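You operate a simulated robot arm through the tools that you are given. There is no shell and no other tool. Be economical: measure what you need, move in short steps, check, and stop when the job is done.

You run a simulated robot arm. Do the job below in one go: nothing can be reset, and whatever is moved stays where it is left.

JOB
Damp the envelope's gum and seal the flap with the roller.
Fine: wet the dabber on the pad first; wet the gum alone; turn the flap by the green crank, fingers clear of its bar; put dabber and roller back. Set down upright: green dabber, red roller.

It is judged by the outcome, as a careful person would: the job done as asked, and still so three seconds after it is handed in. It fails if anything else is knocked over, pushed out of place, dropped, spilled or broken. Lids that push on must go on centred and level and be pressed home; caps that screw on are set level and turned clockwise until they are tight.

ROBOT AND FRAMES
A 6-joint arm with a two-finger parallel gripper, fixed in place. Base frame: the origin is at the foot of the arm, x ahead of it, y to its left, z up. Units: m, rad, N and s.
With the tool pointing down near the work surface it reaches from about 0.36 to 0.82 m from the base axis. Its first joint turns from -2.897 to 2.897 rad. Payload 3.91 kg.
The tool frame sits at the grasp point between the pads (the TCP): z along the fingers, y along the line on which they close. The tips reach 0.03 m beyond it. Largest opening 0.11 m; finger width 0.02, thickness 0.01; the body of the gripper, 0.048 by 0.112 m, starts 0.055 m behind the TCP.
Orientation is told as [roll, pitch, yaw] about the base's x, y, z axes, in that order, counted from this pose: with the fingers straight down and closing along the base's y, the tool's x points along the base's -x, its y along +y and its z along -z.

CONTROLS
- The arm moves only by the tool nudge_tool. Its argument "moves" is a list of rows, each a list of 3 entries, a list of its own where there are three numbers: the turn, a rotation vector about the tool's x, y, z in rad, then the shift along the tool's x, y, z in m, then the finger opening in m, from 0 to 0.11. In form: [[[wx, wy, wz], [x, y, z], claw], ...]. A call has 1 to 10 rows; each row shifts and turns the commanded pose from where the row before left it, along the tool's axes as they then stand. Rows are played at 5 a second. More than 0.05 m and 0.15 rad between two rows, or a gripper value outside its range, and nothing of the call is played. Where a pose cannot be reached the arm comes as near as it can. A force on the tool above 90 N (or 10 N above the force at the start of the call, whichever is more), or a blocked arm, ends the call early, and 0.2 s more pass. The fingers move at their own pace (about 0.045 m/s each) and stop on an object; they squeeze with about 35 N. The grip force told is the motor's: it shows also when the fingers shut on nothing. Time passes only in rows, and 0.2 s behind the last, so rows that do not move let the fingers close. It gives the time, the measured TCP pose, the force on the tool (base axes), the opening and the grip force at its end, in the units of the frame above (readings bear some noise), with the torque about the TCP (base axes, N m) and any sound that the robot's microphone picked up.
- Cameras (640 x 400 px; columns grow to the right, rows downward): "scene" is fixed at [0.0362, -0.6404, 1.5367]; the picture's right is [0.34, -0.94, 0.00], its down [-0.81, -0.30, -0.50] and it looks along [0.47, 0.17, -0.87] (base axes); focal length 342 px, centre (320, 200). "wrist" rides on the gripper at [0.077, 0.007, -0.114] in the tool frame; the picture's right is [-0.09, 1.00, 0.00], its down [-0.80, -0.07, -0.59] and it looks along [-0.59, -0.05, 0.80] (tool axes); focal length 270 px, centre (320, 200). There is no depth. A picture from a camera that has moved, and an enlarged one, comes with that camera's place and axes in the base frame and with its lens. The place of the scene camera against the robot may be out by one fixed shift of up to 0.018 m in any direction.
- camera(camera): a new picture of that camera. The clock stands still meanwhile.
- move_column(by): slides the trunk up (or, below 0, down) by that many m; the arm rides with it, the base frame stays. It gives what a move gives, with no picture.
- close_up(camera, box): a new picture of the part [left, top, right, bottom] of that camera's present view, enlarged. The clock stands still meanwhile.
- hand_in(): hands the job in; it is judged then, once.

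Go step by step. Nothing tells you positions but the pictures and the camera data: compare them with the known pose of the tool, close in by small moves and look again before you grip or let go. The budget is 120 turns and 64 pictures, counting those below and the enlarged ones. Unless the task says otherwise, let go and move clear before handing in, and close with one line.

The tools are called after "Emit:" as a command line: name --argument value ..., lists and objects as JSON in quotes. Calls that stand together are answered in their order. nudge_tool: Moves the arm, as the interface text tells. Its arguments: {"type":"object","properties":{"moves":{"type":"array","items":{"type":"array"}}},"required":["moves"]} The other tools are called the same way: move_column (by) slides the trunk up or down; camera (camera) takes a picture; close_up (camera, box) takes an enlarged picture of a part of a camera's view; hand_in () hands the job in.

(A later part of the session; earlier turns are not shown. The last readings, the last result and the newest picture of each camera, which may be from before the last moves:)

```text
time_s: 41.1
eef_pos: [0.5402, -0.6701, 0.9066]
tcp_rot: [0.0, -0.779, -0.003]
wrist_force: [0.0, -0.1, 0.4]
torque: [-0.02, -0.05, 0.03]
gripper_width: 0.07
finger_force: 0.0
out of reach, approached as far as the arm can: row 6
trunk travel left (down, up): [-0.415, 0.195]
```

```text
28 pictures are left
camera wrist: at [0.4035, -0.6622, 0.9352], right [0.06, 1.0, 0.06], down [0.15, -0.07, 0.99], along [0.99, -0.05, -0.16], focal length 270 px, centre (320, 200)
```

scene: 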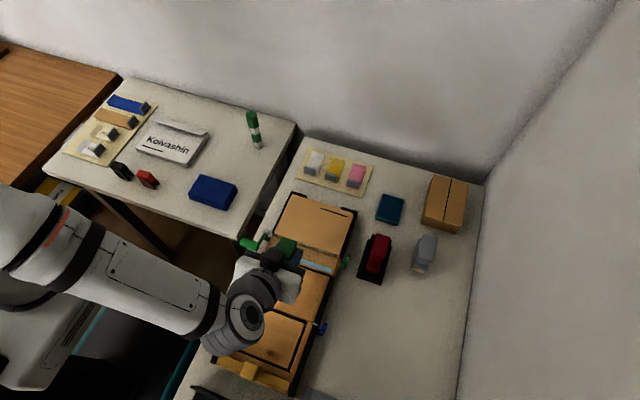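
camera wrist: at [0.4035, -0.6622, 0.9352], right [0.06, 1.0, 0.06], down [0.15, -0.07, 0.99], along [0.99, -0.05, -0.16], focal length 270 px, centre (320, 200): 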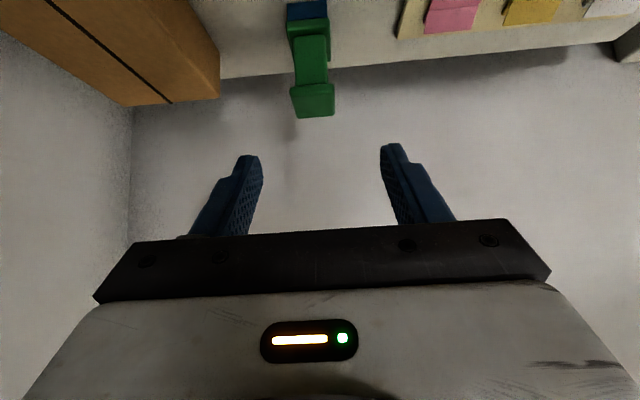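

The dabber stands upright at its place. Next is the crank: I take its axle to be about (0.32, -0.417, 0.80) and its handle about (0.27, -0.40, 0.822). I'll retreat, bring the tool vertical and yaw so the fingers close along x with the camera on the side away from the flap.

Emit:
nudge_tool --moves '[[[0, 0, 0], [0.0143, 0.025, -0.033], 0.07], [[0, 0, 0], [0.0143, 0.025, -0.033], 0.07], [[0, 0, 0], [0.0143, 0.025, -0.033], 0.07], [[0, 0, 0], [0.0143, 0.025, -0.033], 0.07], [[0, 0, 0], [0.0143, 0.025, -0.033], 0.07], [[0, 0, 0], [0.0143, 0.025, -0.033], 0.07]]'

Emit:
nudge_tool --moves '[[[0, 0.13, 0], [0, 0, 0], 0.07], [[0, 0.13, 0], [0, 0, 0], 0.07], [[0, 0.13, 0], [0, 0, 0], 0.07], [[0, 0.13, 0], [0, 0, 0], 0.07], [[0, 0.13, 0], [0, 0, 0], 0.07], [[0, 0.13, 0], [0, 0, 0], 0.07]]'

```text
time_s: 42.5
eef_pos: [0.338, -0.5196, 0.9885]
tcp_rot: [-0.002, -0.781, -0.001]
wrist_force: [0.2, -0.5, -0.8]
torque: [0.0, -0.01, 0.0]
gripper_width: 0.0701
finger_force: 0.1
trunk travel left (down, up): [-0.415, 0.195]
```

```text
time_s: 44.0
eef_pos: [0.3405, -0.5201, 0.9883]
tcp_rot: [0.0, 0.002, -0.003]
wrist_force: [0.5, 0.1, 0.0]
torque: [0.01, -0.03, -0.01]
gripper_width: 0.07
finger_force: 0.1
trunk travel left (down, up): [-0.415, 0.195]
```

Emit:
nudge_tool --moves '[[[0, 0, 0.149], [0, 0, 0], 0.06], [[0, 0, 0.149], [0, 0, 0], 0.06], [[0, 0, 0.149], [0, 0, 0], 0.06], [[0, 0, 0.149], [0, 0, 0], 0.06], [[0, 0, 0.149], [0, 0, 0], 0.06], [[0, 0, 0.149], [0, 0, 0], 0.06], [[0, 0, 0.149], [0, 0, 0], 0.06], [[0, 0, 0.149], [0, 0, 0], 0.06], [[0, 0, 0.149], [0, 0, 0], 0.06], [[0, 0, 0.149], [0, 0, 0], 0.06]]'

Emit:
nudge_tool --moves '[[[0, 0, 0.0808], [0, 0, 0], 0.06], [[0, 0, 0], [0.04, -0.024, 0.015], 0.06], [[0, 0, 0], [0.04, -0.024, 0.015], 0.06], [[0, 0, 0], [0.04, -0.024, 0.015], 0.06], [[0, 0, 0], [0, 0, 0.02], 0.06]]'

Emit:
camera --camera "wrist"

```text
time_s: 46.1
eef_pos: [0.3391, -0.5202, 0.9891]
tcp_rot: [0.0, 0.001, -1.495]
wrist_force: [0.4, -0.9, 0.4]
torque: [-0.02, -0.01, 0.06]
gripper_width: 0.0596
finger_force: 0.2
trunk travel left (down, up): [-0.415, 0.195]
```

```text
time_s: 47.4
eef_pos: [0.2673, -0.3991, 0.9231]
tcp_rot: [0.002, 0.0, -1.571]
wrist_force: [-0.5, 0.4, -0.5]
torque: [-0.01, 0.02, 0.01]
gripper_width: 0.0598
finger_force: 0.0
trunk travel left (down, up): [-0.415, 0.195]
```

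```text
27 pictures are left
camera wrist: at [0.2734, -0.3215, 1.0381], right [1.0, -0.09, 0.0], down [-0.07, -0.8, 0.59], along [-0.05, -0.59, -0.8], focal length 270 px, centre (320, 200)
```

wrist: 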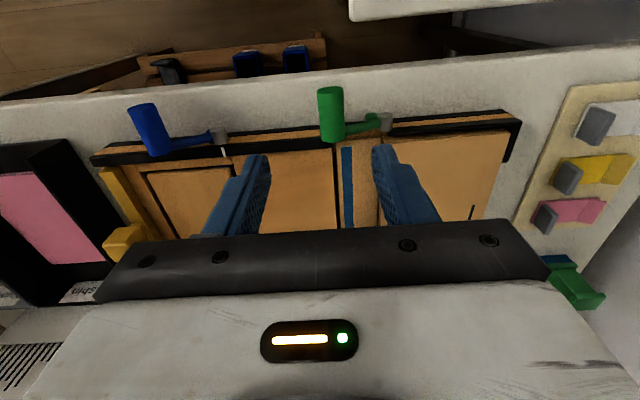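

Handle axis is about x=0.276, y from -0.377 to -0.411; axle about (0.323, 0.80). Lowering over the handle.

Emit:
nudge_tool --moves '[[[0, 0, 0], [0.003, 0.0045, 0.035], 0.06], [[0, 0, 0], [0.003, 0.004, 0.035], 0.06], [[0, 0, 0], [0, 0, 0], 0.06]]'

Emit:
close_up --camera "wrist" --box '[160, 40, 480, 240]'

Emit:
close_up --camera "scene" --box '[190, 190, 370, 300]'

```text
time_s: 48.1
eef_pos: [0.2761, -0.3949, 0.8531]
tcp_rot: [0.0, -0.001, -1.573]
wrist_force: [-0.9, 0.4, -0.1]
torque: [-0.01, 0.01, -0.05]
gripper_width: 0.0599
finger_force: 0.1
trunk travel left (down, up): [-0.415, 0.195]
```

```text
2.00 times, centred on (320, 140) of wrist
camera zoom: at [0.2821, -0.3167, 0.9676], right [1.0, -0.09, 0.0], down [-0.07, -0.8, 0.59], along [-0.05, -0.59, -0.8], focal length 541 px, centre (320, 320)
```

zoom: 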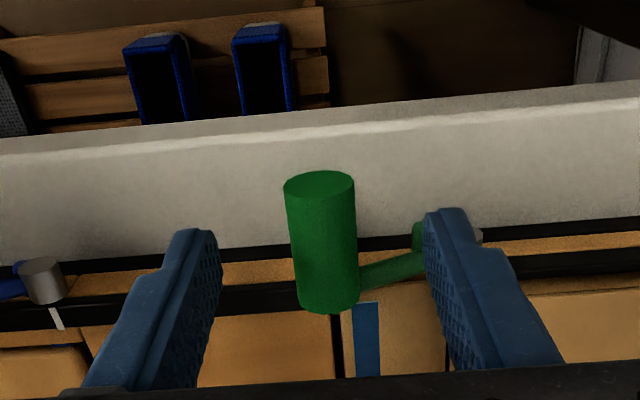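

```text
3.56 times, centred on (280, 245) of scene
camera zoom: at [0.0362, -0.6404, 1.5367], right [0.34, -0.94, 0.0], down [-0.81, -0.3, -0.5], along [0.47, 0.17, -0.87], focal length 1217 px, centre (462, 40)
```

zoom: 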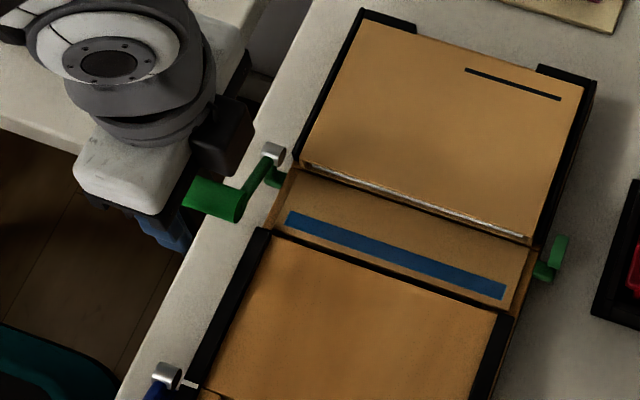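

Well centred. Lower a bit and close on the handle.

Emit:
nudge_tool --moves '[[[0, 0, 0], [0, 0, 0.007], 0.06], [[0, 0, 0], [0, 0, 0.007], 0.04], [[0, 0, 0], [0, 0, 0], 0.01], [[0, 0, 0], [0, 0, 0], 0.01], [[0, 0, 0], [0, 0, 0], 0.01]]'

Emit:
close_up --camera "wrist" --box '[160, 40, 480, 240]'

```text
time_s: 49.4
eef_pos: [0.278, -0.3938, 0.8394]
tcp_rot: [0.0, 0.0, -1.572]
wrist_force: [7.0, 2.2, -0.2]
torque: [-0.03, -0.2, 0.06]
gripper_width: 0.0207
finger_force: 44.8
trunk travel left (down, up): [-0.415, 0.195]
```

```text
2.00 times, centred on (320, 140) of wrist
camera zoom: at [0.2829, -0.316, 0.9539], right [1.0, -0.09, 0.0], down [-0.07, -0.8, 0.59], along [-0.05, -0.59, -0.8], focal length 541 px, centre (320, 320)
```

zoom: 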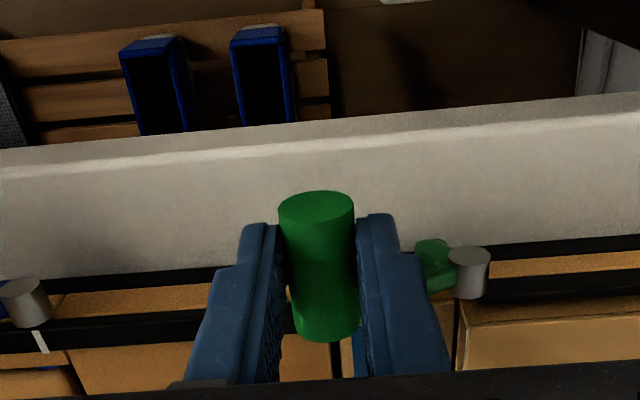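

The handle is gripped (0.021 m). I'll turn it along its arc in small steps, checking forces.

Emit:
nudge_tool --moves '[[[0, 0, 0], [0, 0.0056, -0.0092], 0.01], [[0, 0, 0], [0, 0.0074, -0.0078], 0.01], [[0, 0, 0], [0, 0.0089, -0.0062], 0.01], [[0, 0, 0], [0, 0, 0], 0.01]]'

Emit:
close_up --camera "scene" --box '[190, 190, 370, 300]'

```text
time_s: 50.4
eef_pos: [0.296, -0.3937, 0.8643]
tcp_rot: [0.001, -0.001, -1.572]
wrist_force: [-17.9, -0.4, 20.5]
torque: [0.85, 0.69, 0.08]
gripper_width: 0.0203
finger_force: 44.9
trunk travel left (down, up): [-0.415, 0.195]
```

```text
3.56 times, centred on (280, 245) of scene
camera zoom: at [0.0362, -0.6404, 1.5367], right [0.34, -0.94, 0.0], down [-0.81, -0.3, -0.5], along [0.47, 0.17, -0.87], focal length 1217 px, centre (462, 40)
```

zoom: 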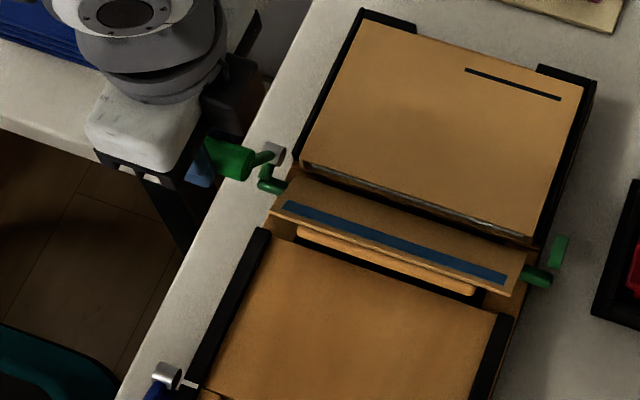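

The flap is rising cleanly. The force points outward, so the true radius is a bit larger; I'll widen the arc.

Emit:
nudge_tool --moves '[[[0, 0, 0], [0, 0.0074, -0.0088], 0.01], [[0, 0, 0], [0, 0.0105, -0.0044], 0.01], [[0, 0, 0], [0, 0.0112, -0.0021], 0.01], [[0, 0, 0], [0, 0, 0], 0.01]]'

```text
time_s: 51.4
eef_pos: [0.3269, -0.3945, 0.8767]
tcp_rot: [-0.001, 0.002, -1.573]
wrist_force: [-4.5, 0.2, -14.2]
torque: [-0.64, 0.37, 0.03]
gripper_width: 0.0205
finger_force: 45.0
trunk travel left (down, up): [-0.415, 0.195]
```

Emit:
nudge_tool --moves '[[[0, 0, 0], [0, 0.0112, 0.0017], 0.01], [[0, 0, 0], [0, 0.0108, 0.0026], 0.01], [[0, 0, 0], [0, 0.01, 0.0047], 0.01], [[0, 0, 0], [0, 0, 0], 0.01]]'

Emit:
close_up --camera "scene" --box '[190, 180, 370, 290]'

```text
time_s: 52.4
eef_pos: [0.3613, -0.3939, 0.87]
tcp_rot: [0.001, -0.003, -1.573]
wrist_force: [11.4, -0.8, 12.4]
torque: [-0.03, -0.43, -0.04]
gripper_width: 0.0152
finger_force: 5.7
trunk travel left (down, up): [-0.415, 0.195]
```

```text
3.56 times, centred on (280, 235) of scene
camera zoom: at [0.0362, -0.6404, 1.5367], right [0.34, -0.94, 0.0], down [-0.81, -0.3, -0.5], along [0.47, 0.17, -0.87], focal length 1217 px, centre (462, 76)
```

zoom: 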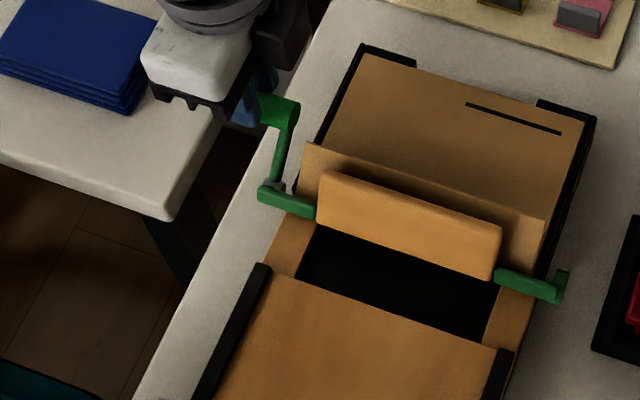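

The fingers are slipping off the top of the handle. Let me look.

Emit:
close_up --camera "wrist" --box '[160, 40, 480, 240]'

```text
2.00 times, centred on (320, 140) of wrist
camera zoom: at [0.3667, -0.3161, 0.9848], right [1.0, -0.09, 0.0], down [-0.07, -0.8, 0.6], along [-0.05, -0.6, -0.8], focal length 541 px, centre (320, 320)
```

zoom: 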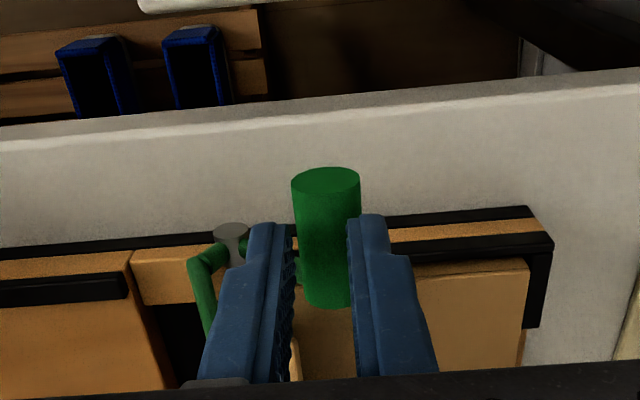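

The handle is now at about (0.3635, 0.837), past the top, near the fingertips. I'll open slightly, lower, and re-grip.

Emit:
nudge_tool --moves '[[[0, 0, 0], [0, 0, 0], 0.027], [[0, 0, 0], [0, 0.001, 0.01], 0.027], [[0, 0, 0], [0, 0.001, 0.01], 0.027], [[0, 0, 0], [0, 0, 0], 0.01], [[0, 0, 0], [0, 0, 0], 0.01]]'

Emit:
close_up --camera "wrist" --box '[160, 40, 480, 240]'

```text
time_s: 53.5
eef_pos: [0.3665, -0.3926, 0.8502]
tcp_rot: [0.003, -0.006, -1.572]
wrist_force: [44.9, 8.7, 18.9]
torque: [-0.03, -1.65, -0.12]
gripper_width: 0.0325
finger_force: 23.0
trunk travel left (down, up): [-0.415, 0.195]
```

```text
2.00 times, centred on (320, 140) of wrist
camera zoom: at [0.3718, -0.3147, 0.9647], right [1.0, -0.09, 0.0], down [-0.07, -0.8, 0.6], along [-0.05, -0.6, -0.8], focal length 541 px, centre (320, 320)
```

zoom: 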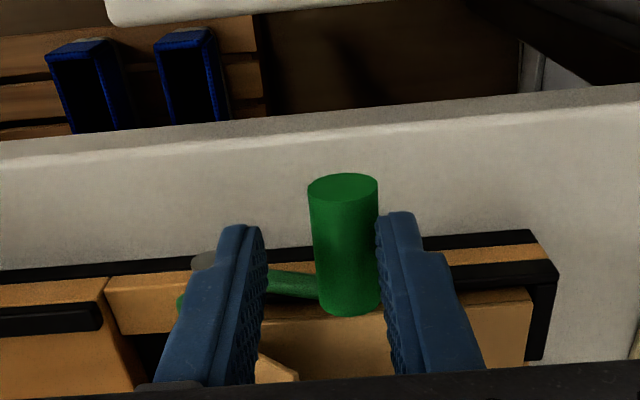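

Emit:
nudge_tool --moves '[[[0, 0, 0], [0, 0.003, 0], 0.03], [[0, 0, 0], [0, 0.004, 0], 0.02], [[0, 0, 0], [0, 0, 0], 0.01], [[0, 0, 0], [0, 0, 0], 0.01]]'

Emit:
close_up --camera "wrist" --box '[160, 40, 480, 240]'

```text
time_s: 54.5
eef_pos: [0.3724, -0.3928, 0.8488]
tcp_rot: [-0.001, -0.004, -1.571]
wrist_force: [28.3, 5.5, 11.5]
torque: [-0.02, -0.99, -0.06]
gripper_width: 0.0239
finger_force: 13.4
trunk travel left (down, up): [-0.415, 0.195]
```

```text
2.00 times, centred on (320, 140) of wrist
camera zoom: at [0.3767, -0.3151, 0.9643], right [1.0, -0.09, 0.0], down [-0.07, -0.8, 0.6], along [-0.05, -0.59, -0.8], focal length 541 px, centre (320, 320)
```

zoom: 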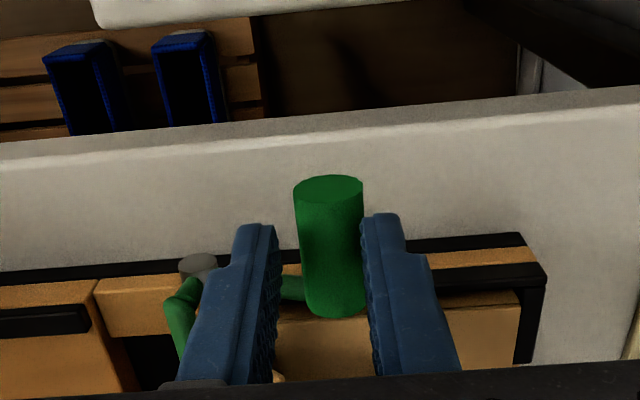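

Emit:
nudge_tool --moves '[[[0, 0, 0], [0, 0.003, 0], 0.034], [[0, 0, 0], [0, 0, 0.008], 0.034], [[0, 0, 0], [0, 0, 0.01], 0.034], [[0, 0, 0], [0, 0, 0], 0.01], [[0, 0, 0], [0, 0, 0], 0.01]]'

Emit:
close_up --camera "wrist" --box '[160, 40, 480, 240]'

Emit:
close_up --camera "scene" --box '[190, 180, 370, 290]'

```text
time_s: 55.8
eef_pos: [0.3701, -0.3944, 0.8301]
tcp_rot: [-0.002, 0.002, -1.573]
wrist_force: [-15.6, 0.4, -12.0]
torque: [-0.56, -0.05, 0.07]
gripper_width: 0.0208
finger_force: 40.1
trunk travel left (down, up): [-0.415, 0.195]
```

```text
2.00 times, centred on (320, 140) of wrist
camera zoom: at [0.3754, -0.3162, 0.945], right [1.0, -0.09, 0.0], down [-0.07, -0.8, 0.59], along [-0.05, -0.59, -0.81], focal length 541 px, centre (320, 320)
```

zoom: 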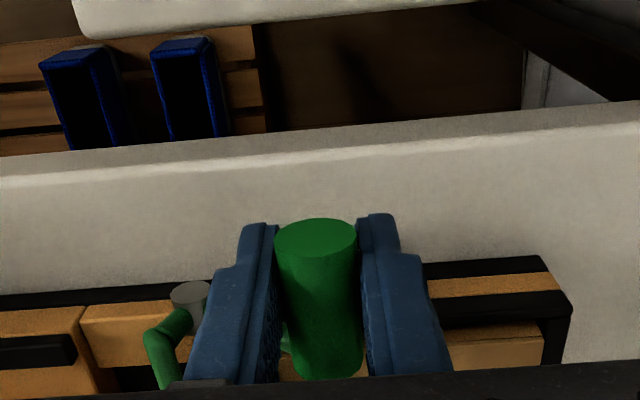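

```text
3.56 times, centred on (280, 235) of scene
camera zoom: at [0.0362, -0.6404, 1.5367], right [0.34, -0.94, 0.0], down [-0.81, -0.3, -0.5], along [0.47, 0.17, -0.87], focal length 1217 px, centre (462, 76)
```

zoom: 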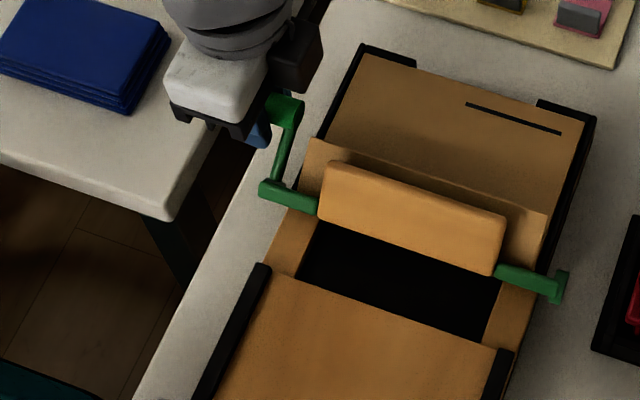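

Good grip again; the flap is past vertical. Continue down the arc.

Emit:
nudge_tool --moves '[[[0, 0, 0], [0, 0.005, 0.0099], 0.01], [[0, 0, 0], [0, 0.0029, 0.0108], 0.01], [[0, 0, 0], [0, 0.0003, 0.0095], 0.01], [[0, 0, 0], [0, 0, 0], 0.01]]'

Emit:
close_up --camera "wrist" --box '[160, 40, 480, 240]'

Emit:
close_up --camera "scene" --box '[190, 180, 370, 290]'

```text
time_s: 56.8
eef_pos: [0.3769, -0.3952, 0.8017]
tcp_rot: [0.001, -0.001, -1.573]
wrist_force: [-22.1, -2.3, 8.5]
torque: [-0.14, 0.09, 0.02]
gripper_width: 0.0207
finger_force: 23.4
trunk travel left (down, up): [-0.415, 0.195]
```

```text
2.00 times, centred on (320, 140) of wrist
camera zoom: at [0.3828, -0.3169, 0.9168], right [1.0, -0.09, 0.0], down [-0.07, -0.8, 0.6], along [-0.05, -0.59, -0.8], focal length 541 px, centre (320, 320)
```

zoom: 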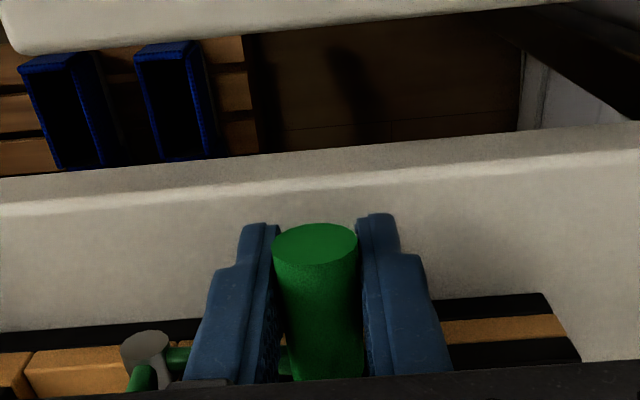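

```text
3.56 times, centred on (280, 235) of scene
camera zoom: at [0.0362, -0.6404, 1.5367], right [0.34, -0.94, 0.0], down [-0.81, -0.3, -0.5], along [0.47, 0.17, -0.87], focal length 1217 px, centre (462, 76)
```

zoom: 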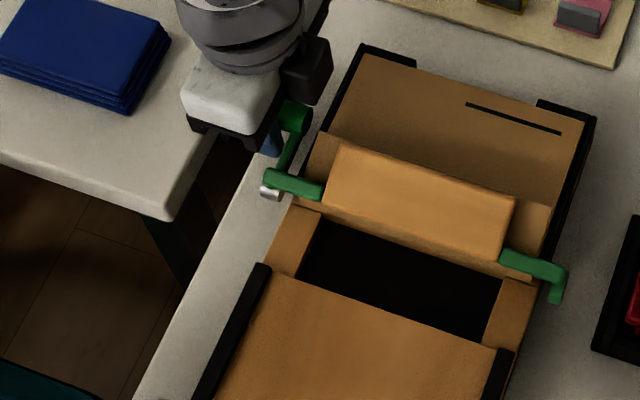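

Fingertips are nearing the table; I'll re-grip the handle higher on the fingers, then continue.

Emit:
nudge_tool --moves '[[[0, 0, 0], [0, -0.001, 0], 0.026], [[0, 0, 0], [0, -0.001, -0.008], 0.026], [[0, 0, 0], [0, 0, -0.006], 0.026], [[0, 0, 0], [0, 0, 0], 0.01], [[0, 0, 0], [0, 0, 0], 0.01]]'

Emit:
close_up --camera "wrist" --box '[160, 40, 480, 240]'

```text
time_s: 58.0
eef_pos: [0.3751, -0.3934, 0.8132]
tcp_rot: [0.0, 0.003, -1.572]
wrist_force: [-25.9, 1.7, -11.4]
torque: [0.04, -0.17, -0.01]
gripper_width: 0.0231
finger_force: 13.0
trunk travel left (down, up): [-0.415, 0.195]
```

```text
2.00 times, centred on (320, 140) of wrist
camera zoom: at [0.3809, -0.3162, 0.9295], right [1.0, -0.09, 0.0], down [-0.07, -0.8, 0.59], along [-0.05, -0.59, -0.81], focal length 541 px, centre (320, 320)
```

zoom: 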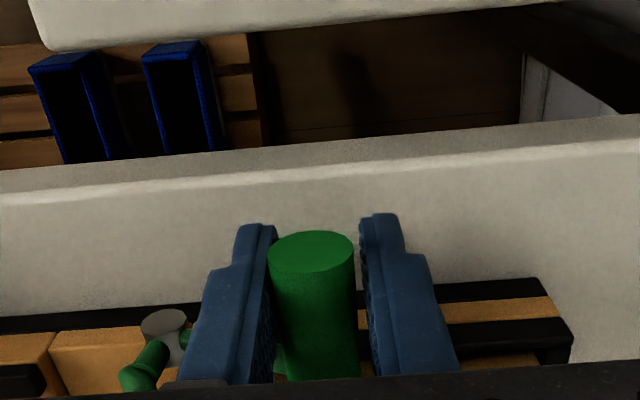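

The crank holds where it's left, so from here I'll press the handle down from above with closed fingers.

Emit:
nudge_tool --moves '[[[0, 0, 0], [0, 0, 0], 0.05], [[0, 0, 0], [0, 0, 0], 0.05], [[0, 0, 0], [0, 0, -0.03], 0.05], [[0, 0, 0], [0, 0, -0.03], 0.05], [[0, 0, 0], [0, 0, 0], 0.0], [[0, 0, 0], [0, 0, 0], 0.0], [[0, 0, 0], [0, 0, 0], 0.0], [[0, 0, 0], [0, 0, 0.01], 0.0]]'

Emit:
close_up --camera "wrist" --box '[160, 40, 480, 240]'

```text
time_s: 59.8
eef_pos: [0.3778, -0.3933, 0.8654]
tcp_rot: [0.0, 0.0, -1.573]
wrist_force: [0.5, -0.2, 0.6]
torque: [-0.01, 0.0, 0.01]
gripper_width: 0.0
finger_force: 34.0
trunk travel left (down, up): [-0.415, 0.195]
```

```text
2.00 times, centred on (320, 140) of wrist
camera zoom: at [0.3836, -0.3157, 0.98], right [1.0, -0.09, 0.0], down [-0.07, -0.8, 0.59], along [-0.05, -0.59, -0.8], focal length 541 px, centre (320, 320)
```

zoom: 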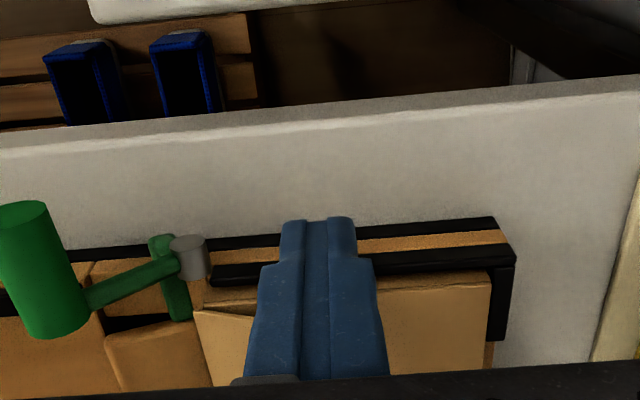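

The crank swung back on release. Let me see the flap's state.

Emit:
close_up --camera "scene" --box '[190, 180, 370, 290]'

```text
3.56 times, centred on (280, 235) of scene
camera zoom: at [0.0362, -0.6404, 1.5367], right [0.34, -0.94, 0.0], down [-0.81, -0.3, -0.5], along [0.47, 0.17, -0.87], focal length 1217 px, centre (462, 76)
```

zoom: 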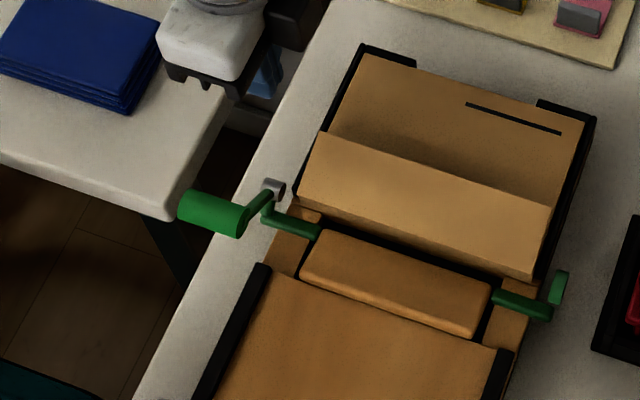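

The flap stays folded up (about 140°) while the bar fell back to rest under its own weight. I'll crank again with a deeper grip and carry it fully over, first returning above the handle.

Emit:
nudge_tool --moves '[[[0, 0, 0], [0, 0, -0.03], 0.06], [[0, 0, 0], [0, -0.033, 0], 0.06], [[0, 0, 0], [0, -0.033, 0], 0.06], [[0, 0, 0], [0, -0.033, 0.01], 0.06], [[0, 0, 0], [0, 0, 0], 0.06]]'

Emit:
close_up --camera "wrist" --box '[160, 40, 480, 240]'

```text
time_s: 61.0
eef_pos: [0.2776, -0.3937, 0.885]
tcp_rot: [0.0, -0.001, -1.572]
wrist_force: [0.0, -0.4, -0.2]
torque: [0.0, 0.0, 0.02]
gripper_width: 0.0599
finger_force: 0.0
trunk travel left (down, up): [-0.415, 0.195]
```

```text
2.00 times, centred on (320, 140) of wrist
camera zoom: at [0.2846, -0.3167, 0.9994], right [1.0, -0.09, 0.0], down [-0.07, -0.8, 0.59], along [-0.05, -0.59, -0.8], focal length 541 px, centre (320, 320)
```

zoom: 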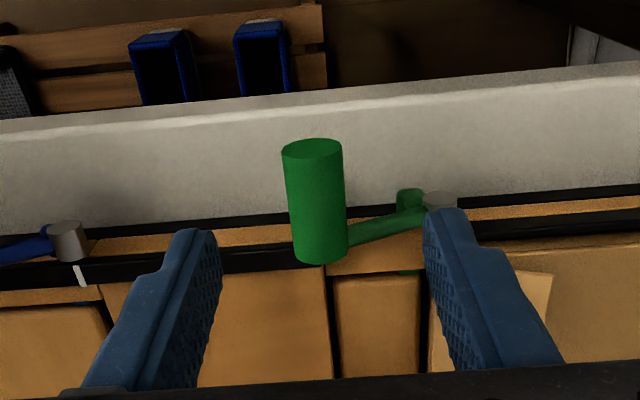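

Emit:
nudge_tool --moves '[[[0, 0, 0], [0, -0.001, 0.03], 0.06], [[0, 0, 0], [0, 0, 0.028], 0.06], [[0, 0, 0], [0, 0, 0], 0.03], [[0, 0, 0], [0, 0, 0], 0.01], [[0, 0, 0], [0, 0, 0], 0.01], [[0, 0, 0], [0, 0, 0], 0.01]]'

```text
time_s: 62.4
eef_pos: [0.2768, -0.3935, 0.8265]
tcp_rot: [0.001, 0.0, -1.572]
wrist_force: [-8.7, -2.3, 0.4]
torque: [-0.29, 0.16, 0.02]
gripper_width: 0.0208
finger_force: 45.1
trunk travel left (down, up): [-0.415, 0.195]
```

Emit:
nudge_tool --moves '[[[0, 0, 0], [0, 0.0064, -0.0114], 0.01], [[0, 0, 0], [0, 0.009, -0.0095], 0.01], [[0, 0, 0], [0, 0.011, -0.007], 0.01], [[0, 0, 0], [0, 0, 0], 0.01]]'

Emit:
nudge_tool --moves '[[[0, 0, 0], [0, 0.0124, -0.0041], 0.01], [[0, 0, 0], [0, 0.013, -0.001], 0.01], [[0, 0, 0], [0, 0.0129, 0.0021], 0.01], [[0, 0, 0], [0, 0, 0], 0.01]]'

```text
time_s: 63.4
eef_pos: [0.3032, -0.3938, 0.8552]
tcp_rot: [0.003, -0.003, -1.573]
wrist_force: [-9.6, 0.6, 9.4]
torque: [0.34, 0.35, 0.13]
gripper_width: 0.0204
finger_force: 44.9
trunk travel left (down, up): [-0.415, 0.195]
```

```text
time_s: 64.3
eef_pos: [0.3427, -0.3926, 0.8584]
tcp_rot: [0.0, -0.001, -1.573]
wrist_force: [-6.6, 0.6, 2.1]
torque: [-0.07, 0.36, 0.1]
gripper_width: 0.0206
finger_force: 45.1
trunk travel left (down, up): [-0.415, 0.195]
```

Low forces and a firm grip this time. Continuing over.

Emit:
nudge_tool --moves '[[[0, 0, 0], [0, 0.012, 0.0052], 0.01], [[0, 0, 0], [0, 0.0104, 0.008], 0.01], [[0, 0, 0], [0, 0.0081, 0.0102], 0.01], [[0, 0, 0], [0, 0, 0], 0.01]]'

Emit:
nudge_tool --moves '[[[0, 0, 0], [0, 0.0044, 0.0119], 0.01], [[0, 0, 0], [0, 0.0014, 0.0128], 0.01], [[0, 0, 0], [0, 0, 0], 0.01]]'

Emit:
close_up --camera "scene" --box '[190, 180, 370, 290]'

```text
time_s: 65.3
eef_pos: [0.3715, -0.3945, 0.8344]
tcp_rot: [0.0, 0.001, -1.571]
wrist_force: [-11.2, -1.0, 2.4]
torque: [0.18, 0.43, 0.06]
gripper_width: 0.0202
finger_force: 45.3
trunk travel left (down, up): [-0.415, 0.195]
```

```text
time_s: 66.2
eef_pos: [0.3759, -0.3939, 0.8109]
tcp_rot: [0.001, -0.001, -1.573]
wrist_force: [-15.3, -1.5, 19.1]
torque: [0.34, 0.33, 0.06]
gripper_width: 0.0208
finger_force: 41.2
trunk travel left (down, up): [-0.415, 0.195]
```

```text
3.56 times, centred on (280, 235) of scene
camera zoom: at [0.0362, -0.6404, 1.5367], right [0.34, -0.94, 0.0], down [-0.81, -0.3, -0.5], along [0.47, 0.17, -0.87], focal length 1217 px, centre (462, 76)
```

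zoom: 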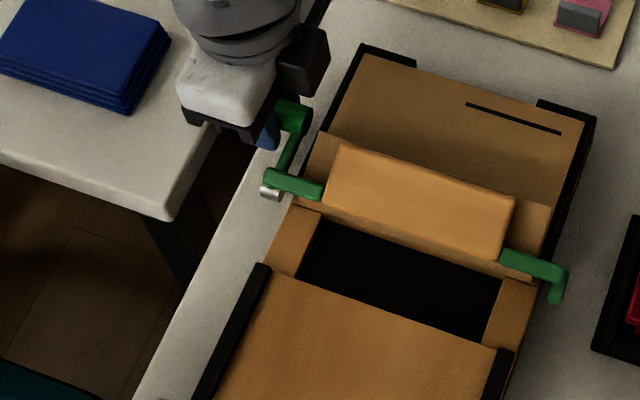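

Emit:
nudge_tool --moves '[[[0, 0, 0], [0, -0.0005, 0.004], 0.01], [[0, 0, 0], [0, -0.0005, 0.004], 0.01], [[0, 0, 0], [0, 0, 0], 0.01], [[0, 0, 0], [0, 0, 0], 0.01]]'

Emit:
close_up --camera "wrist" --box '[160, 40, 480, 240]'

```text
time_s: 67.2
eef_pos: [0.3765, -0.3937, 0.8021]
tcp_rot: [0.002, -0.002, -1.573]
wrist_force: [-4.5, -3.2, 16.5]
torque: [-0.88, -0.19, 0.06]
gripper_width: 0.0205
finger_force: 45.0
trunk travel left (down, up): [-0.415, 0.195]
```

```text
2.00 times, centred on (320, 140) of wrist
camera zoom: at [0.3828, -0.3156, 0.9168], right [1.0, -0.09, 0.0], down [-0.07, -0.8, 0.6], along [-0.05, -0.59, -0.8], focal length 541 px, centre (320, 320)
```

zoom: 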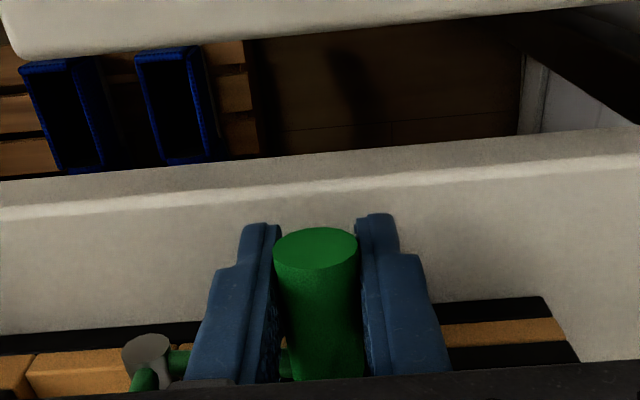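

Emit:
nudge_tool --moves '[[[0, 0, 0], [0, 0, -0.01], 0.03], [[0, 0, 0], [0, 0, 0], 0.01], [[0, 0, 0], [0, 0, 0], 0.01], [[0, 0, 0], [0, 0, 0.006], 0.01], [[0, 0, 0], [0, 0, 0.006], 0.01], [[0, 0, 0], [0, 0, 0], 0.01]]'

Emit:
close_up --camera "wrist" --box '[160, 40, 480, 240]'

Emit:
close_up --camera "scene" --box '[230, 190, 370, 290]'

```text
time_s: 68.5
eef_pos: [0.3774, -0.3931, 0.7998]
tcp_rot: [0.002, 0.0, -1.571]
wrist_force: [-13.9, 7.8, 4.0]
torque: [0.6, 0.19, 0.03]
gripper_width: 0.0202
finger_force: 45.1
trunk travel left (down, up): [-0.415, 0.195]
```

```text
2.00 times, centred on (320, 140) of wrist
camera zoom: at [0.3826, -0.3154, 0.9159], right [1.0, -0.09, 0.0], down [-0.07, -0.8, 0.59], along [-0.05, -0.59, -0.8], focal length 541 px, centre (320, 320)
```

zoom: 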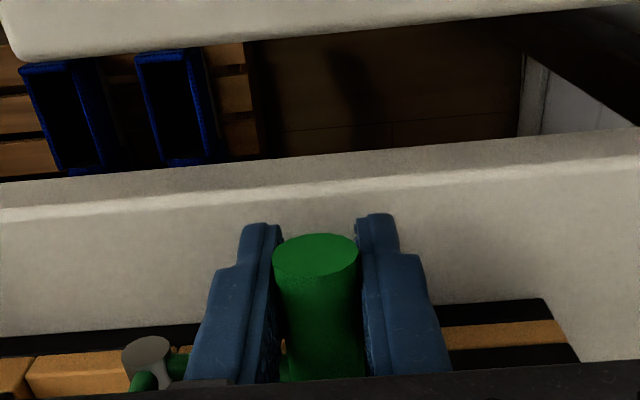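

```text
4.00 times, centred on (300, 240) of scene
camera zoom: at [0.0362, -0.6404, 1.5367], right [0.34, -0.94, 0.0], down [-0.81, -0.3, -0.5], along [0.47, 0.17, -0.87], focal length 1369 px, centre (400, 40)
```

zoom: 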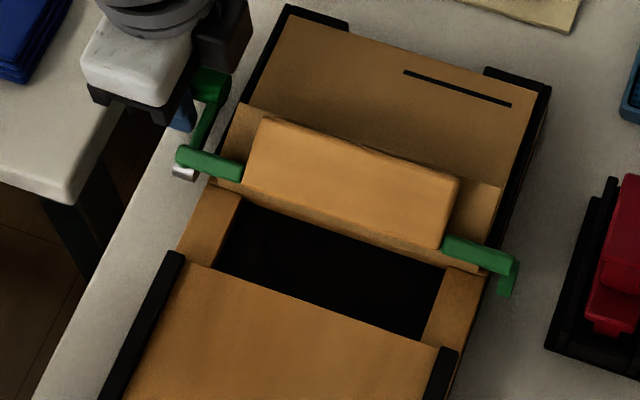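

The crank is at its stop (about 150°), holding the flap over. I'll guide the bar back down rather than letting it drop.

Emit:
nudge_tool --moves '[[[0, 0, 0], [0, -0.0014, -0.0128], 0.01], [[0, 0, 0], [0, -0.0044, -0.0119], 0.01], [[0, 0, 0], [0, -0.0081, -0.0102], 0.01], [[0, 0, 0], [0, -0.0104, -0.008], 0.01], [[0, 0, 0], [0, -0.012, -0.0052], 0.01], [[0, 0, 0], [0, -0.0129, -0.0021], 0.01], [[0, 0, 0], [0, 0, 0], 0.01]]'

Emit:
nudge_tool --moves '[[[0, 0, 0], [0, -0.013, 0.001], 0.01], [[0, 0, 0], [0, -0.0124, 0.0041], 0.01], [[0, 0, 0], [0, -0.011, 0.007], 0.01], [[0, 0, 0], [0, -0.009, 0.0095], 0.01], [[0, 0, 0], [0, -0.0054, 0.0104], 0.01], [[0, 0, 0], [0, 0, 0], 0.01]]'

Emit:
close_up --camera "scene" --box '[230, 190, 370, 290]'

```text
time_s: 70.2
eef_pos: [0.328, -0.3962, 0.8516]
tcp_rot: [0.001, -0.006, -1.574]
wrist_force: [5.8, -4.6, 9.4]
torque: [-0.67, -0.28, 0.03]
gripper_width: 0.0207
finger_force: 45.3
trunk travel left (down, up): [-0.415, 0.195]
```

```text
time_s: 71.5
eef_pos: [0.2788, -0.3923, 0.8159]
tcp_rot: [-0.003, 0.002, -1.573]
wrist_force: [5.0, 1.7, 3.6]
torque: [0.55, -0.24, 0.0]
gripper_width: 0.0204
finger_force: 44.8
trunk travel left (down, up): [-0.415, 0.195]
```

```text
4.00 times, centred on (300, 240) of scene
camera zoom: at [0.0362, -0.6404, 1.5367], right [0.34, -0.94, 0.0], down [-0.81, -0.3, -0.5], along [0.47, 0.17, -0.87], focal length 1369 px, centre (400, 40)
```

zoom: 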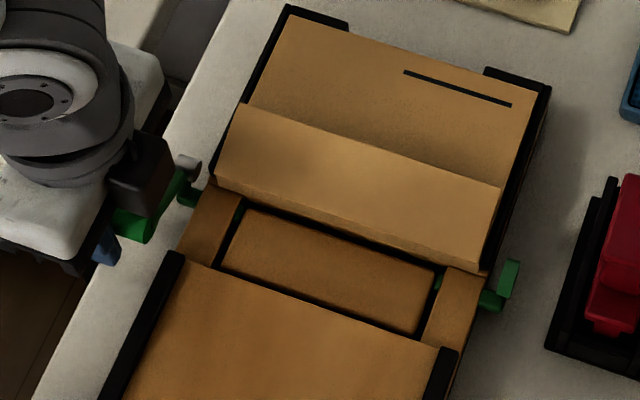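

The bar is back at rest and the flap lies folded over, its edge still raised. Now release the handle, rise, turn the tool back and go above the red roller.

Emit:
nudge_tool --moves '[[[0, 0, 0], [0, 0, 0], 0.05], [[0, 0, 0], [0, 0, 0], 0.06], [[0, 0, 0], [0, 0, -0.04], 0.06], [[0, 0, 0], [0, 0, -0.04], 0.06], [[0, 0, 0], [0, 0, -0.04], 0.06], [[0, 0, 0], [0, 0, -0.03], 0.06], [[0, 0, -0.149], [0, 0, 0], 0.06], [[0, 0, -0.149], [0, 0, 0], 0.06], [[0, 0, -0.149], [0, 0, 0], 0.06]]'

Emit:
nudge_tool --moves '[[[0, 0, -0.149], [0, 0, 0], 0.07], [[0, 0, -0.149], [0, 0, 0], 0.07], [[0, 0, -0.149], [0, 0, 0], 0.07], [[0, 0, -0.149], [0, 0, 0], 0.07], [[0, 0, -0.149], [0, 0, 0], 0.07], [[0, 0, -0.149], [0, 0, 0], 0.07], [[0, 0, -0.149], [0, 0, 0], 0.07], [[0, 0, -0.0808], [0, 0, 0], 0.07]]'

Emit:
nudge_tool --moves '[[[0, 0, 0], [-0.011, -0.045, 0], 0.07], [[0, 0, 0], [-0.011, -0.045, 0], 0.07], [[0, 0, 0], [-0.011, -0.045, 0], 0.07], [[0, 0, 0], [-0.011, -0.045, 0], 0.07], [[0, 0, 0], [-0.011, -0.045, 0], 0.07], [[0, 0, 0], [-0.01, -0.045, 0], 0.07]]'

Emit:
camera --camera "wrist"

```text
time_s: 73.5
eef_pos: [0.2784, -0.3935, 0.9675]
tcp_rot: [0.0, 0.0, -1.122]
wrist_force: [0.7, 0.1, 0.2]
torque: [0.0, 0.01, -0.04]
gripper_width: 0.0598
finger_force: 0.1
trunk travel left (down, up): [-0.415, 0.195]
```

```text
time_s: 75.3
eef_pos: [0.2768, -0.3928, 0.9672]
tcp_rot: [-0.001, -0.001, 0.002]
wrist_force: [0.1, -0.3, 0.1]
torque: [0.0, -0.03, -0.04]
gripper_width: 0.0698
finger_force: 0.1
trunk travel left (down, up): [-0.415, 0.195]
```

```text
time_s: 76.8
eef_pos: [0.3424, -0.6656, 0.966]
tcp_rot: [0.004, 0.001, 0.001]
wrist_force: [-0.1, 0.1, 0.0]
torque: [-0.01, 0.0, 0.01]
gripper_width: 0.0703
finger_force: 0.0
trunk travel left (down, up): [-0.415, 0.195]
```

```text
5 pictures are left
camera wrist: at [0.2648, -0.658, 1.0817], right [0.09, 1.0, 0.0], down [0.8, -0.07, 0.59], along [0.59, -0.05, -0.81], focal length 270 px, centre (320, 200)
```

wrist: 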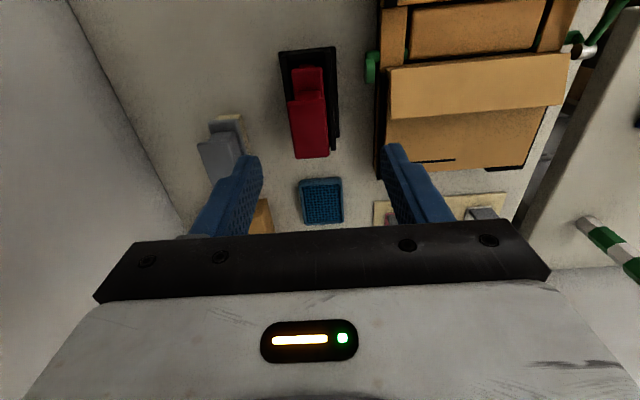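

The roller's cap centre is about (0.349, -0.674), top about z=0.867, 2.8 cm wide in y; the flap lies folded over. I'll descend and grip the roller's top.

Emit:
nudge_tool --moves '[[[0, 0, 0], [-0.004, -0.0045, 0.035], 0.07], [[0, 0, 0], [-0.003, -0.004, 0.035], 0.07], [[0, 0, 0], [0, 0, 0.025], 0.07], [[0, 0, 0], [0, 0, 0.018], 0.07], [[0, 0, 0], [0, 0, 0], 0.05], [[0, 0, 0], [0, 0, 0], 0.03], [[0, 0, 0], [0, 0, 0], 0.01], [[0, 0, 0], [0, 0, 0], 0.01]]'

```text
time_s: 78.5
eef_pos: [0.349, -0.672, 0.8558]
tcp_rot: [0.0, 0.0, 0.0]
wrist_force: [-0.3, 0.4, -0.1]
torque: [-0.02, 0.0, 0.0]
gripper_width: 0.0312
finger_force: 35.2
trunk travel left (down, up): [-0.415, 0.195]
```

Gripped (0.031 m). Lifting straight out of the cradle and checking.

Emit:
nudge_tool --moves '[[[0, 0, 0], [0, 0, -0.01], 0.01], [[0, 0, 0], [0, 0, -0.02], 0.01], [[0, 0, 0], [0, 0, -0.03], 0.01], [[0, 0, 0], [0, 0, -0.03], 0.01], [[0, 0, 0], [0, 0, 0], 0.01]]'

Emit:
camera --camera "wrist"

```text
time_s: 79.8
eef_pos: [0.3497, -0.6721, 0.9453]
tcp_rot: [0.0, 0.001, 0.001]
wrist_force: [0.2, -0.5, -1.7]
torque: [-0.01, 0.02, 0.03]
gripper_width: 0.0314
finger_force: 35.5
trunk travel left (down, up): [-0.415, 0.195]
```

```text
4 pictures are left
camera wrist: at [0.272, -0.6652, 1.0604], right [0.09, 1.0, 0.0], down [0.8, -0.07, 0.59], along [0.59, -0.05, -0.8], focal length 270 px, centre (320, 200)
```

wrist: 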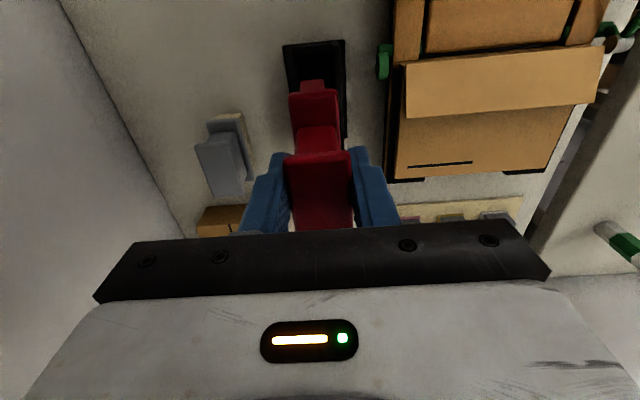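

The roller is in hand and the cradle stayed. Moving above the crank-side end of the folded flap.

Emit:
nudge_tool --moves '[[[0, 0, 0], [-0.0015, 0.0464, 0], 0.01], [[0, 0, 0], [-0.0015, 0.0464, 0], 0.01], [[0, 0, 0], [-0.0015, 0.0464, 0], 0.01], [[0, 0, 0], [-0.0015, 0.0464, 0], 0.01], [[0, 0, 0], [-0.0015, 0.0464, 0], 0.01], [[0, 0, 0], [0, 0, 0.01], 0.01], [[0, 0, 0], [0, 0, 0], 0.01]]'

Emit:
nudge_tool --moves '[[[0, 0, 0], [0, 0, 0.006], 0.01], [[0, 0, 0], [0, 0, 0.006], 0.01], [[0, 0, 0], [0, 0, 0.005], 0.01], [[0, 0, 0], [0, 0, 0], 0.01]]'

```text
time_s: 81.3
eef_pos: [0.3572, -0.44, 0.9336]
tcp_rot: [-0.001, 0.0, 0.0]
wrist_force: [-0.1, 0.2, -1.2]
torque: [-0.01, -0.01, 0.0]
gripper_width: 0.0314
finger_force: 35.0
trunk travel left (down, up): [-0.415, 0.195]
```

```text
time_s: 82.3
eef_pos: [0.3579, -0.44, 0.9175]
tcp_rot: [-0.001, 0.002, 0.0]
wrist_force: [0.5, -0.3, -1.2]
torque: [0.0, -0.01, -0.03]
gripper_width: 0.0312
finger_force: 34.8
trunk travel left (down, up): [-0.415, 0.195]
```

Emit:
nudge_tool --moves '[[[0, 0, 0], [0, 0, 0.005], 0.01], [[0, 0, 0], [0, 0, 0.004], 0.01], [[0, 0, 0], [0, 0, 0.004], 0.01], [[0, 0, 0], [0, 0, 0], 0.01]]'

Emit:
camera --camera "wrist"

```text
time_s: 83.3
eef_pos: [0.3585, -0.4399, 0.9028]
tcp_rot: [-0.001, 0.0, 0.001]
wrist_force: [-0.4, -0.6, -1.5]
torque: [0.04, -0.01, 0.02]
gripper_width: 0.0314
finger_force: 34.6
trunk travel left (down, up): [-0.415, 0.195]
```

```text
3 pictures are left
camera wrist: at [0.2792, -0.4328, 1.0195], right [0.09, 1.0, 0.0], down [0.8, -0.07, 0.59], along [0.59, -0.05, -0.8], focal length 270 px, centre (320, 200)
```

wrist: 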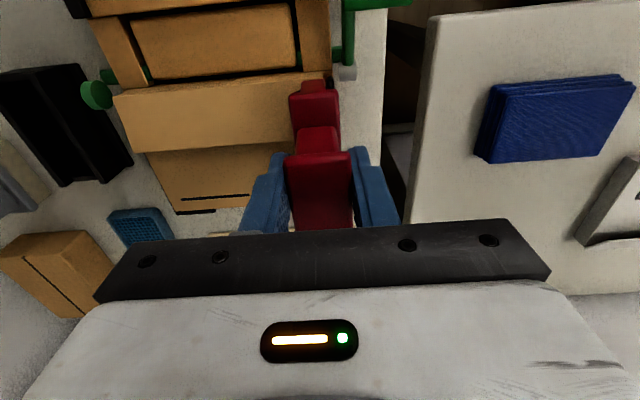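

Emit:
nudge_tool --moves '[[[0, 0, 0], [0, 0, 0.004], 0.01], [[0, 0, 0], [0, 0, 0.003], 0.01], [[0, 0, 0], [0, 0, 0], 0.01]]'

```text
time_s: 84.2
eef_pos: [0.3569, -0.4403, 0.8973]
tcp_rot: [0.002, -0.002, 0.0]
wrist_force: [-0.2, 0.5, -0.9]
torque: [-0.02, 0.03, 0.01]
gripper_width: 0.0311
finger_force: 35.1
trunk travel left (down, up): [-0.415, 0.195]
```

Emit:
nudge_tool --moves '[[[0, 0, 0], [0, 0, 0.003], 0.01], [[0, 0, 0], [0, 0, 0.003], 0.01], [[0, 0, 0], [0, 0, 0], 0.01]]'

```text
time_s: 85.0
eef_pos: [0.3569, -0.4399, 0.8944]
tcp_rot: [-0.004, -0.003, -0.001]
wrist_force: [2.0, -1.0, 27.1]
torque: [-0.1, 0.29, 0.01]
gripper_width: 0.0312
finger_force: 35.3
trunk travel left (down, up): [-0.415, 0.195]
```

27 N on the flap: contact. Rolling along the flap toward the far end.

Emit:
nudge_tool --moves '[[[0, 0, 0], [0, 0.004, 0], 0.01], [[0, 0, 0], [0, -0.01, 0], 0.01], [[0, 0, 0], [0, -0.012, 0], 0.01], [[0, 0, 0], [0, -0.012, 0], 0.01], [[0, 0, 0], [0, -0.012, 0], 0.01], [[0, 0, 0], [0, -0.012, 0], 0.01]]'

Emit:
close_up --camera "wrist" --box '[100, 40, 420, 240]'

```text
time_s: 86.3
eef_pos: [0.3566, -0.4938, 0.8906]
tcp_rot: [-0.002, 0.001, -0.001]
wrist_force: [-0.6, -0.2, -1.4]
torque: [0.02, 0.04, 0.0]
gripper_width: 0.0314
finger_force: 35.0
trunk travel left (down, up): [-0.415, 0.195]
```

```text
2.00 times, centred on (260, 140) of wrist
camera zoom: at [0.2782, -0.4866, 1.0066], right [0.09, 1.0, 0.0], down [0.8, -0.07, 0.59], along [0.59, -0.05, -0.8], focal length 541 px, centre (440, 320)
```

zoom: 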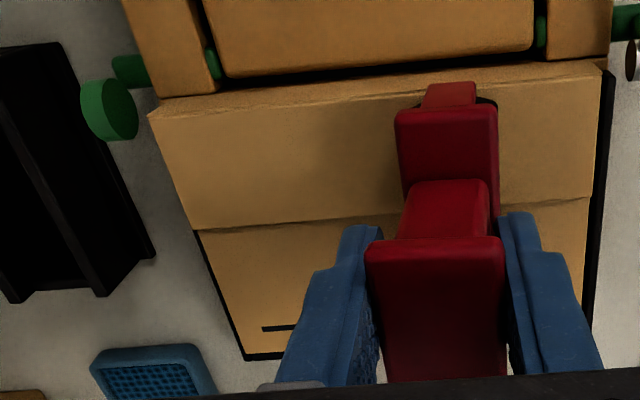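

The flap is now flat, but the roller is unloaded here. I'll lower until there's firm contact.

Emit:
nudge_tool --moves '[[[0, 0, 0], [0, 0, 0.002], 0.01], [[0, 0, 0], [0, 0, 0.002], 0.01], [[0, 0, 0], [0, 0, 0], 0.01]]'

```text
time_s: 87.2
eef_pos: [0.3555, -0.4944, 0.8898]
tcp_rot: [-0.003, -0.003, 0.001]
wrist_force: [0.5, 0.1, 17.2]
torque: [0.12, 0.31, 0.0]
gripper_width: 0.0317
finger_force: 35.0
trunk travel left (down, up): [-0.415, 0.195]
```

Emit:
nudge_tool --moves '[[[0, 0, 0], [0, 0, 0.001], 0.01], [[0, 0, 0], [0, 0.01, 0], 0.01], [[0, 0, 0], [0, 0.01, 0], 0.01], [[0, 0, 0], [0, 0.01, 0], 0.01], [[0, 0, 0], [0, 0.01, 0], 0.01], [[0, 0, 0], [0, 0.01, 0], 0.01], [[0, 0, 0], [0, 0.006, 0], 0.01], [[0, 0, 0], [0, 0, 0], 0.01]]'

```text
time_s: 89.0
eef_pos: [0.3568, -0.4387, 0.8859]
tcp_rot: [-0.002, 0.0, -0.001]
wrist_force: [0.3, -1.1, 6.3]
torque: [-0.11, -0.07, -0.01]
gripper_width: 0.0316
finger_force: 34.6
trunk travel left (down, up): [-0.415, 0.195]
```

Emit:
nudge_tool --moves '[[[0, 0, 0], [0, 0, 0.002], 0.01], [[0, 0, 0], [0, -0.012, 0], 0.01], [[0, 0, 0], [0, -0.012, 0], 0.01], [[0, 0, 0], [0, -0.012, 0], 0.01], [[0, 0, 0], [0, -0.012, 0], 0.01], [[0, 0, 0], [0, -0.012, 0], 0.01], [[0, 0, 0], [0, -0.012, 0], 0.01]]'

```text
time_s: 90.5
eef_pos: [0.3572, -0.5115, 0.886]
tcp_rot: [0.001, 0.002, -0.001]
wrist_force: [-0.5, 0.1, 5.3]
torque: [0.07, -0.1, 0.03]
gripper_width: 0.0311
finger_force: 35.2
trunk travel left (down, up): [-0.415, 0.195]
```

Emit:
nudge_tool --moves '[[[0, 0, 0], [0, 0, 0.002], 0.01], [[0, 0, 0], [0, 0, 0.001], 0.01], [[0, 0, 0], [0, 0, 0], 0.01]]'

```text
time_s: 91.3
eef_pos: [0.3564, -0.5104, 0.8846]
tcp_rot: [-0.006, -0.001, 0.0]
wrist_force: [1.8, 0.2, 28.3]
torque: [0.07, 0.23, 0.0]
gripper_width: 0.0316
finger_force: 34.9
trunk travel left (down, up): [-0.415, 0.195]
```

28 N now. Rolling to the far end, then back over the whole length.

Emit:
nudge_tool --moves '[[[0, 0, 0], [0, -0.012, 0], 0.01], [[0, 0, 0], [0, -0.012, 0], 0.01], [[0, 0, 0], [0, -0.012, 0], 0.01], [[0, 0, 0], [0, -0.012, 0], 0.01], [[0, 0, 0], [0, -0.012, 0], 0.01], [[0, 0, 0], [0, -0.012, 0], 0.01], [[0, 0, 0], [0, -0.004, 0], 0.01], [[0, 0, 0], [0, 0, 0], 0.01]]'

```text
time_s: 93.2
eef_pos: [0.3568, -0.5846, 0.8827]
tcp_rot: [-0.002, -0.001, -0.001]
wrist_force: [-0.3, 2.7, 10.7]
torque: [0.38, -0.23, 0.09]
gripper_width: 0.0313
finger_force: 35.3
trunk travel left (down, up): [-0.415, 0.195]
```

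Emit:
nudge_tool --moves '[[[0, 0, 0], [0, 0, 0.0015], 0.01], [[0, 0, 0], [0, 0.016, 0], 0.01], [[0, 0, 0], [0, 0.016, 0], 0.01], [[0, 0, 0], [0, 0.016, 0], 0.01], [[0, 0, 0], [0, 0.016, 0], 0.01], [[0, 0, 0], [0, 0.016, 0.0005], 0.01], [[0, 0, 0], [0, 0.016, 0.0005], 0.01], [[0, 0, 0], [0, 0.016, 0], 0.01], [[0, 0, 0], [0, 0.016, 0], 0.01], [[0, 0, 0], [0, 0.016, 0], 0.01]]'

```text
time_s: 95.3
eef_pos: [0.3575, -0.4428, 0.8815]
tcp_rot: [-0.002, -0.001, -0.001]
wrist_force: [1.1, -6.4, 32.4]
torque: [-0.43, 0.33, 0.03]
gripper_width: 0.0314
finger_force: 35.1
trunk travel left (down, up): [-0.415, 0.195]
```

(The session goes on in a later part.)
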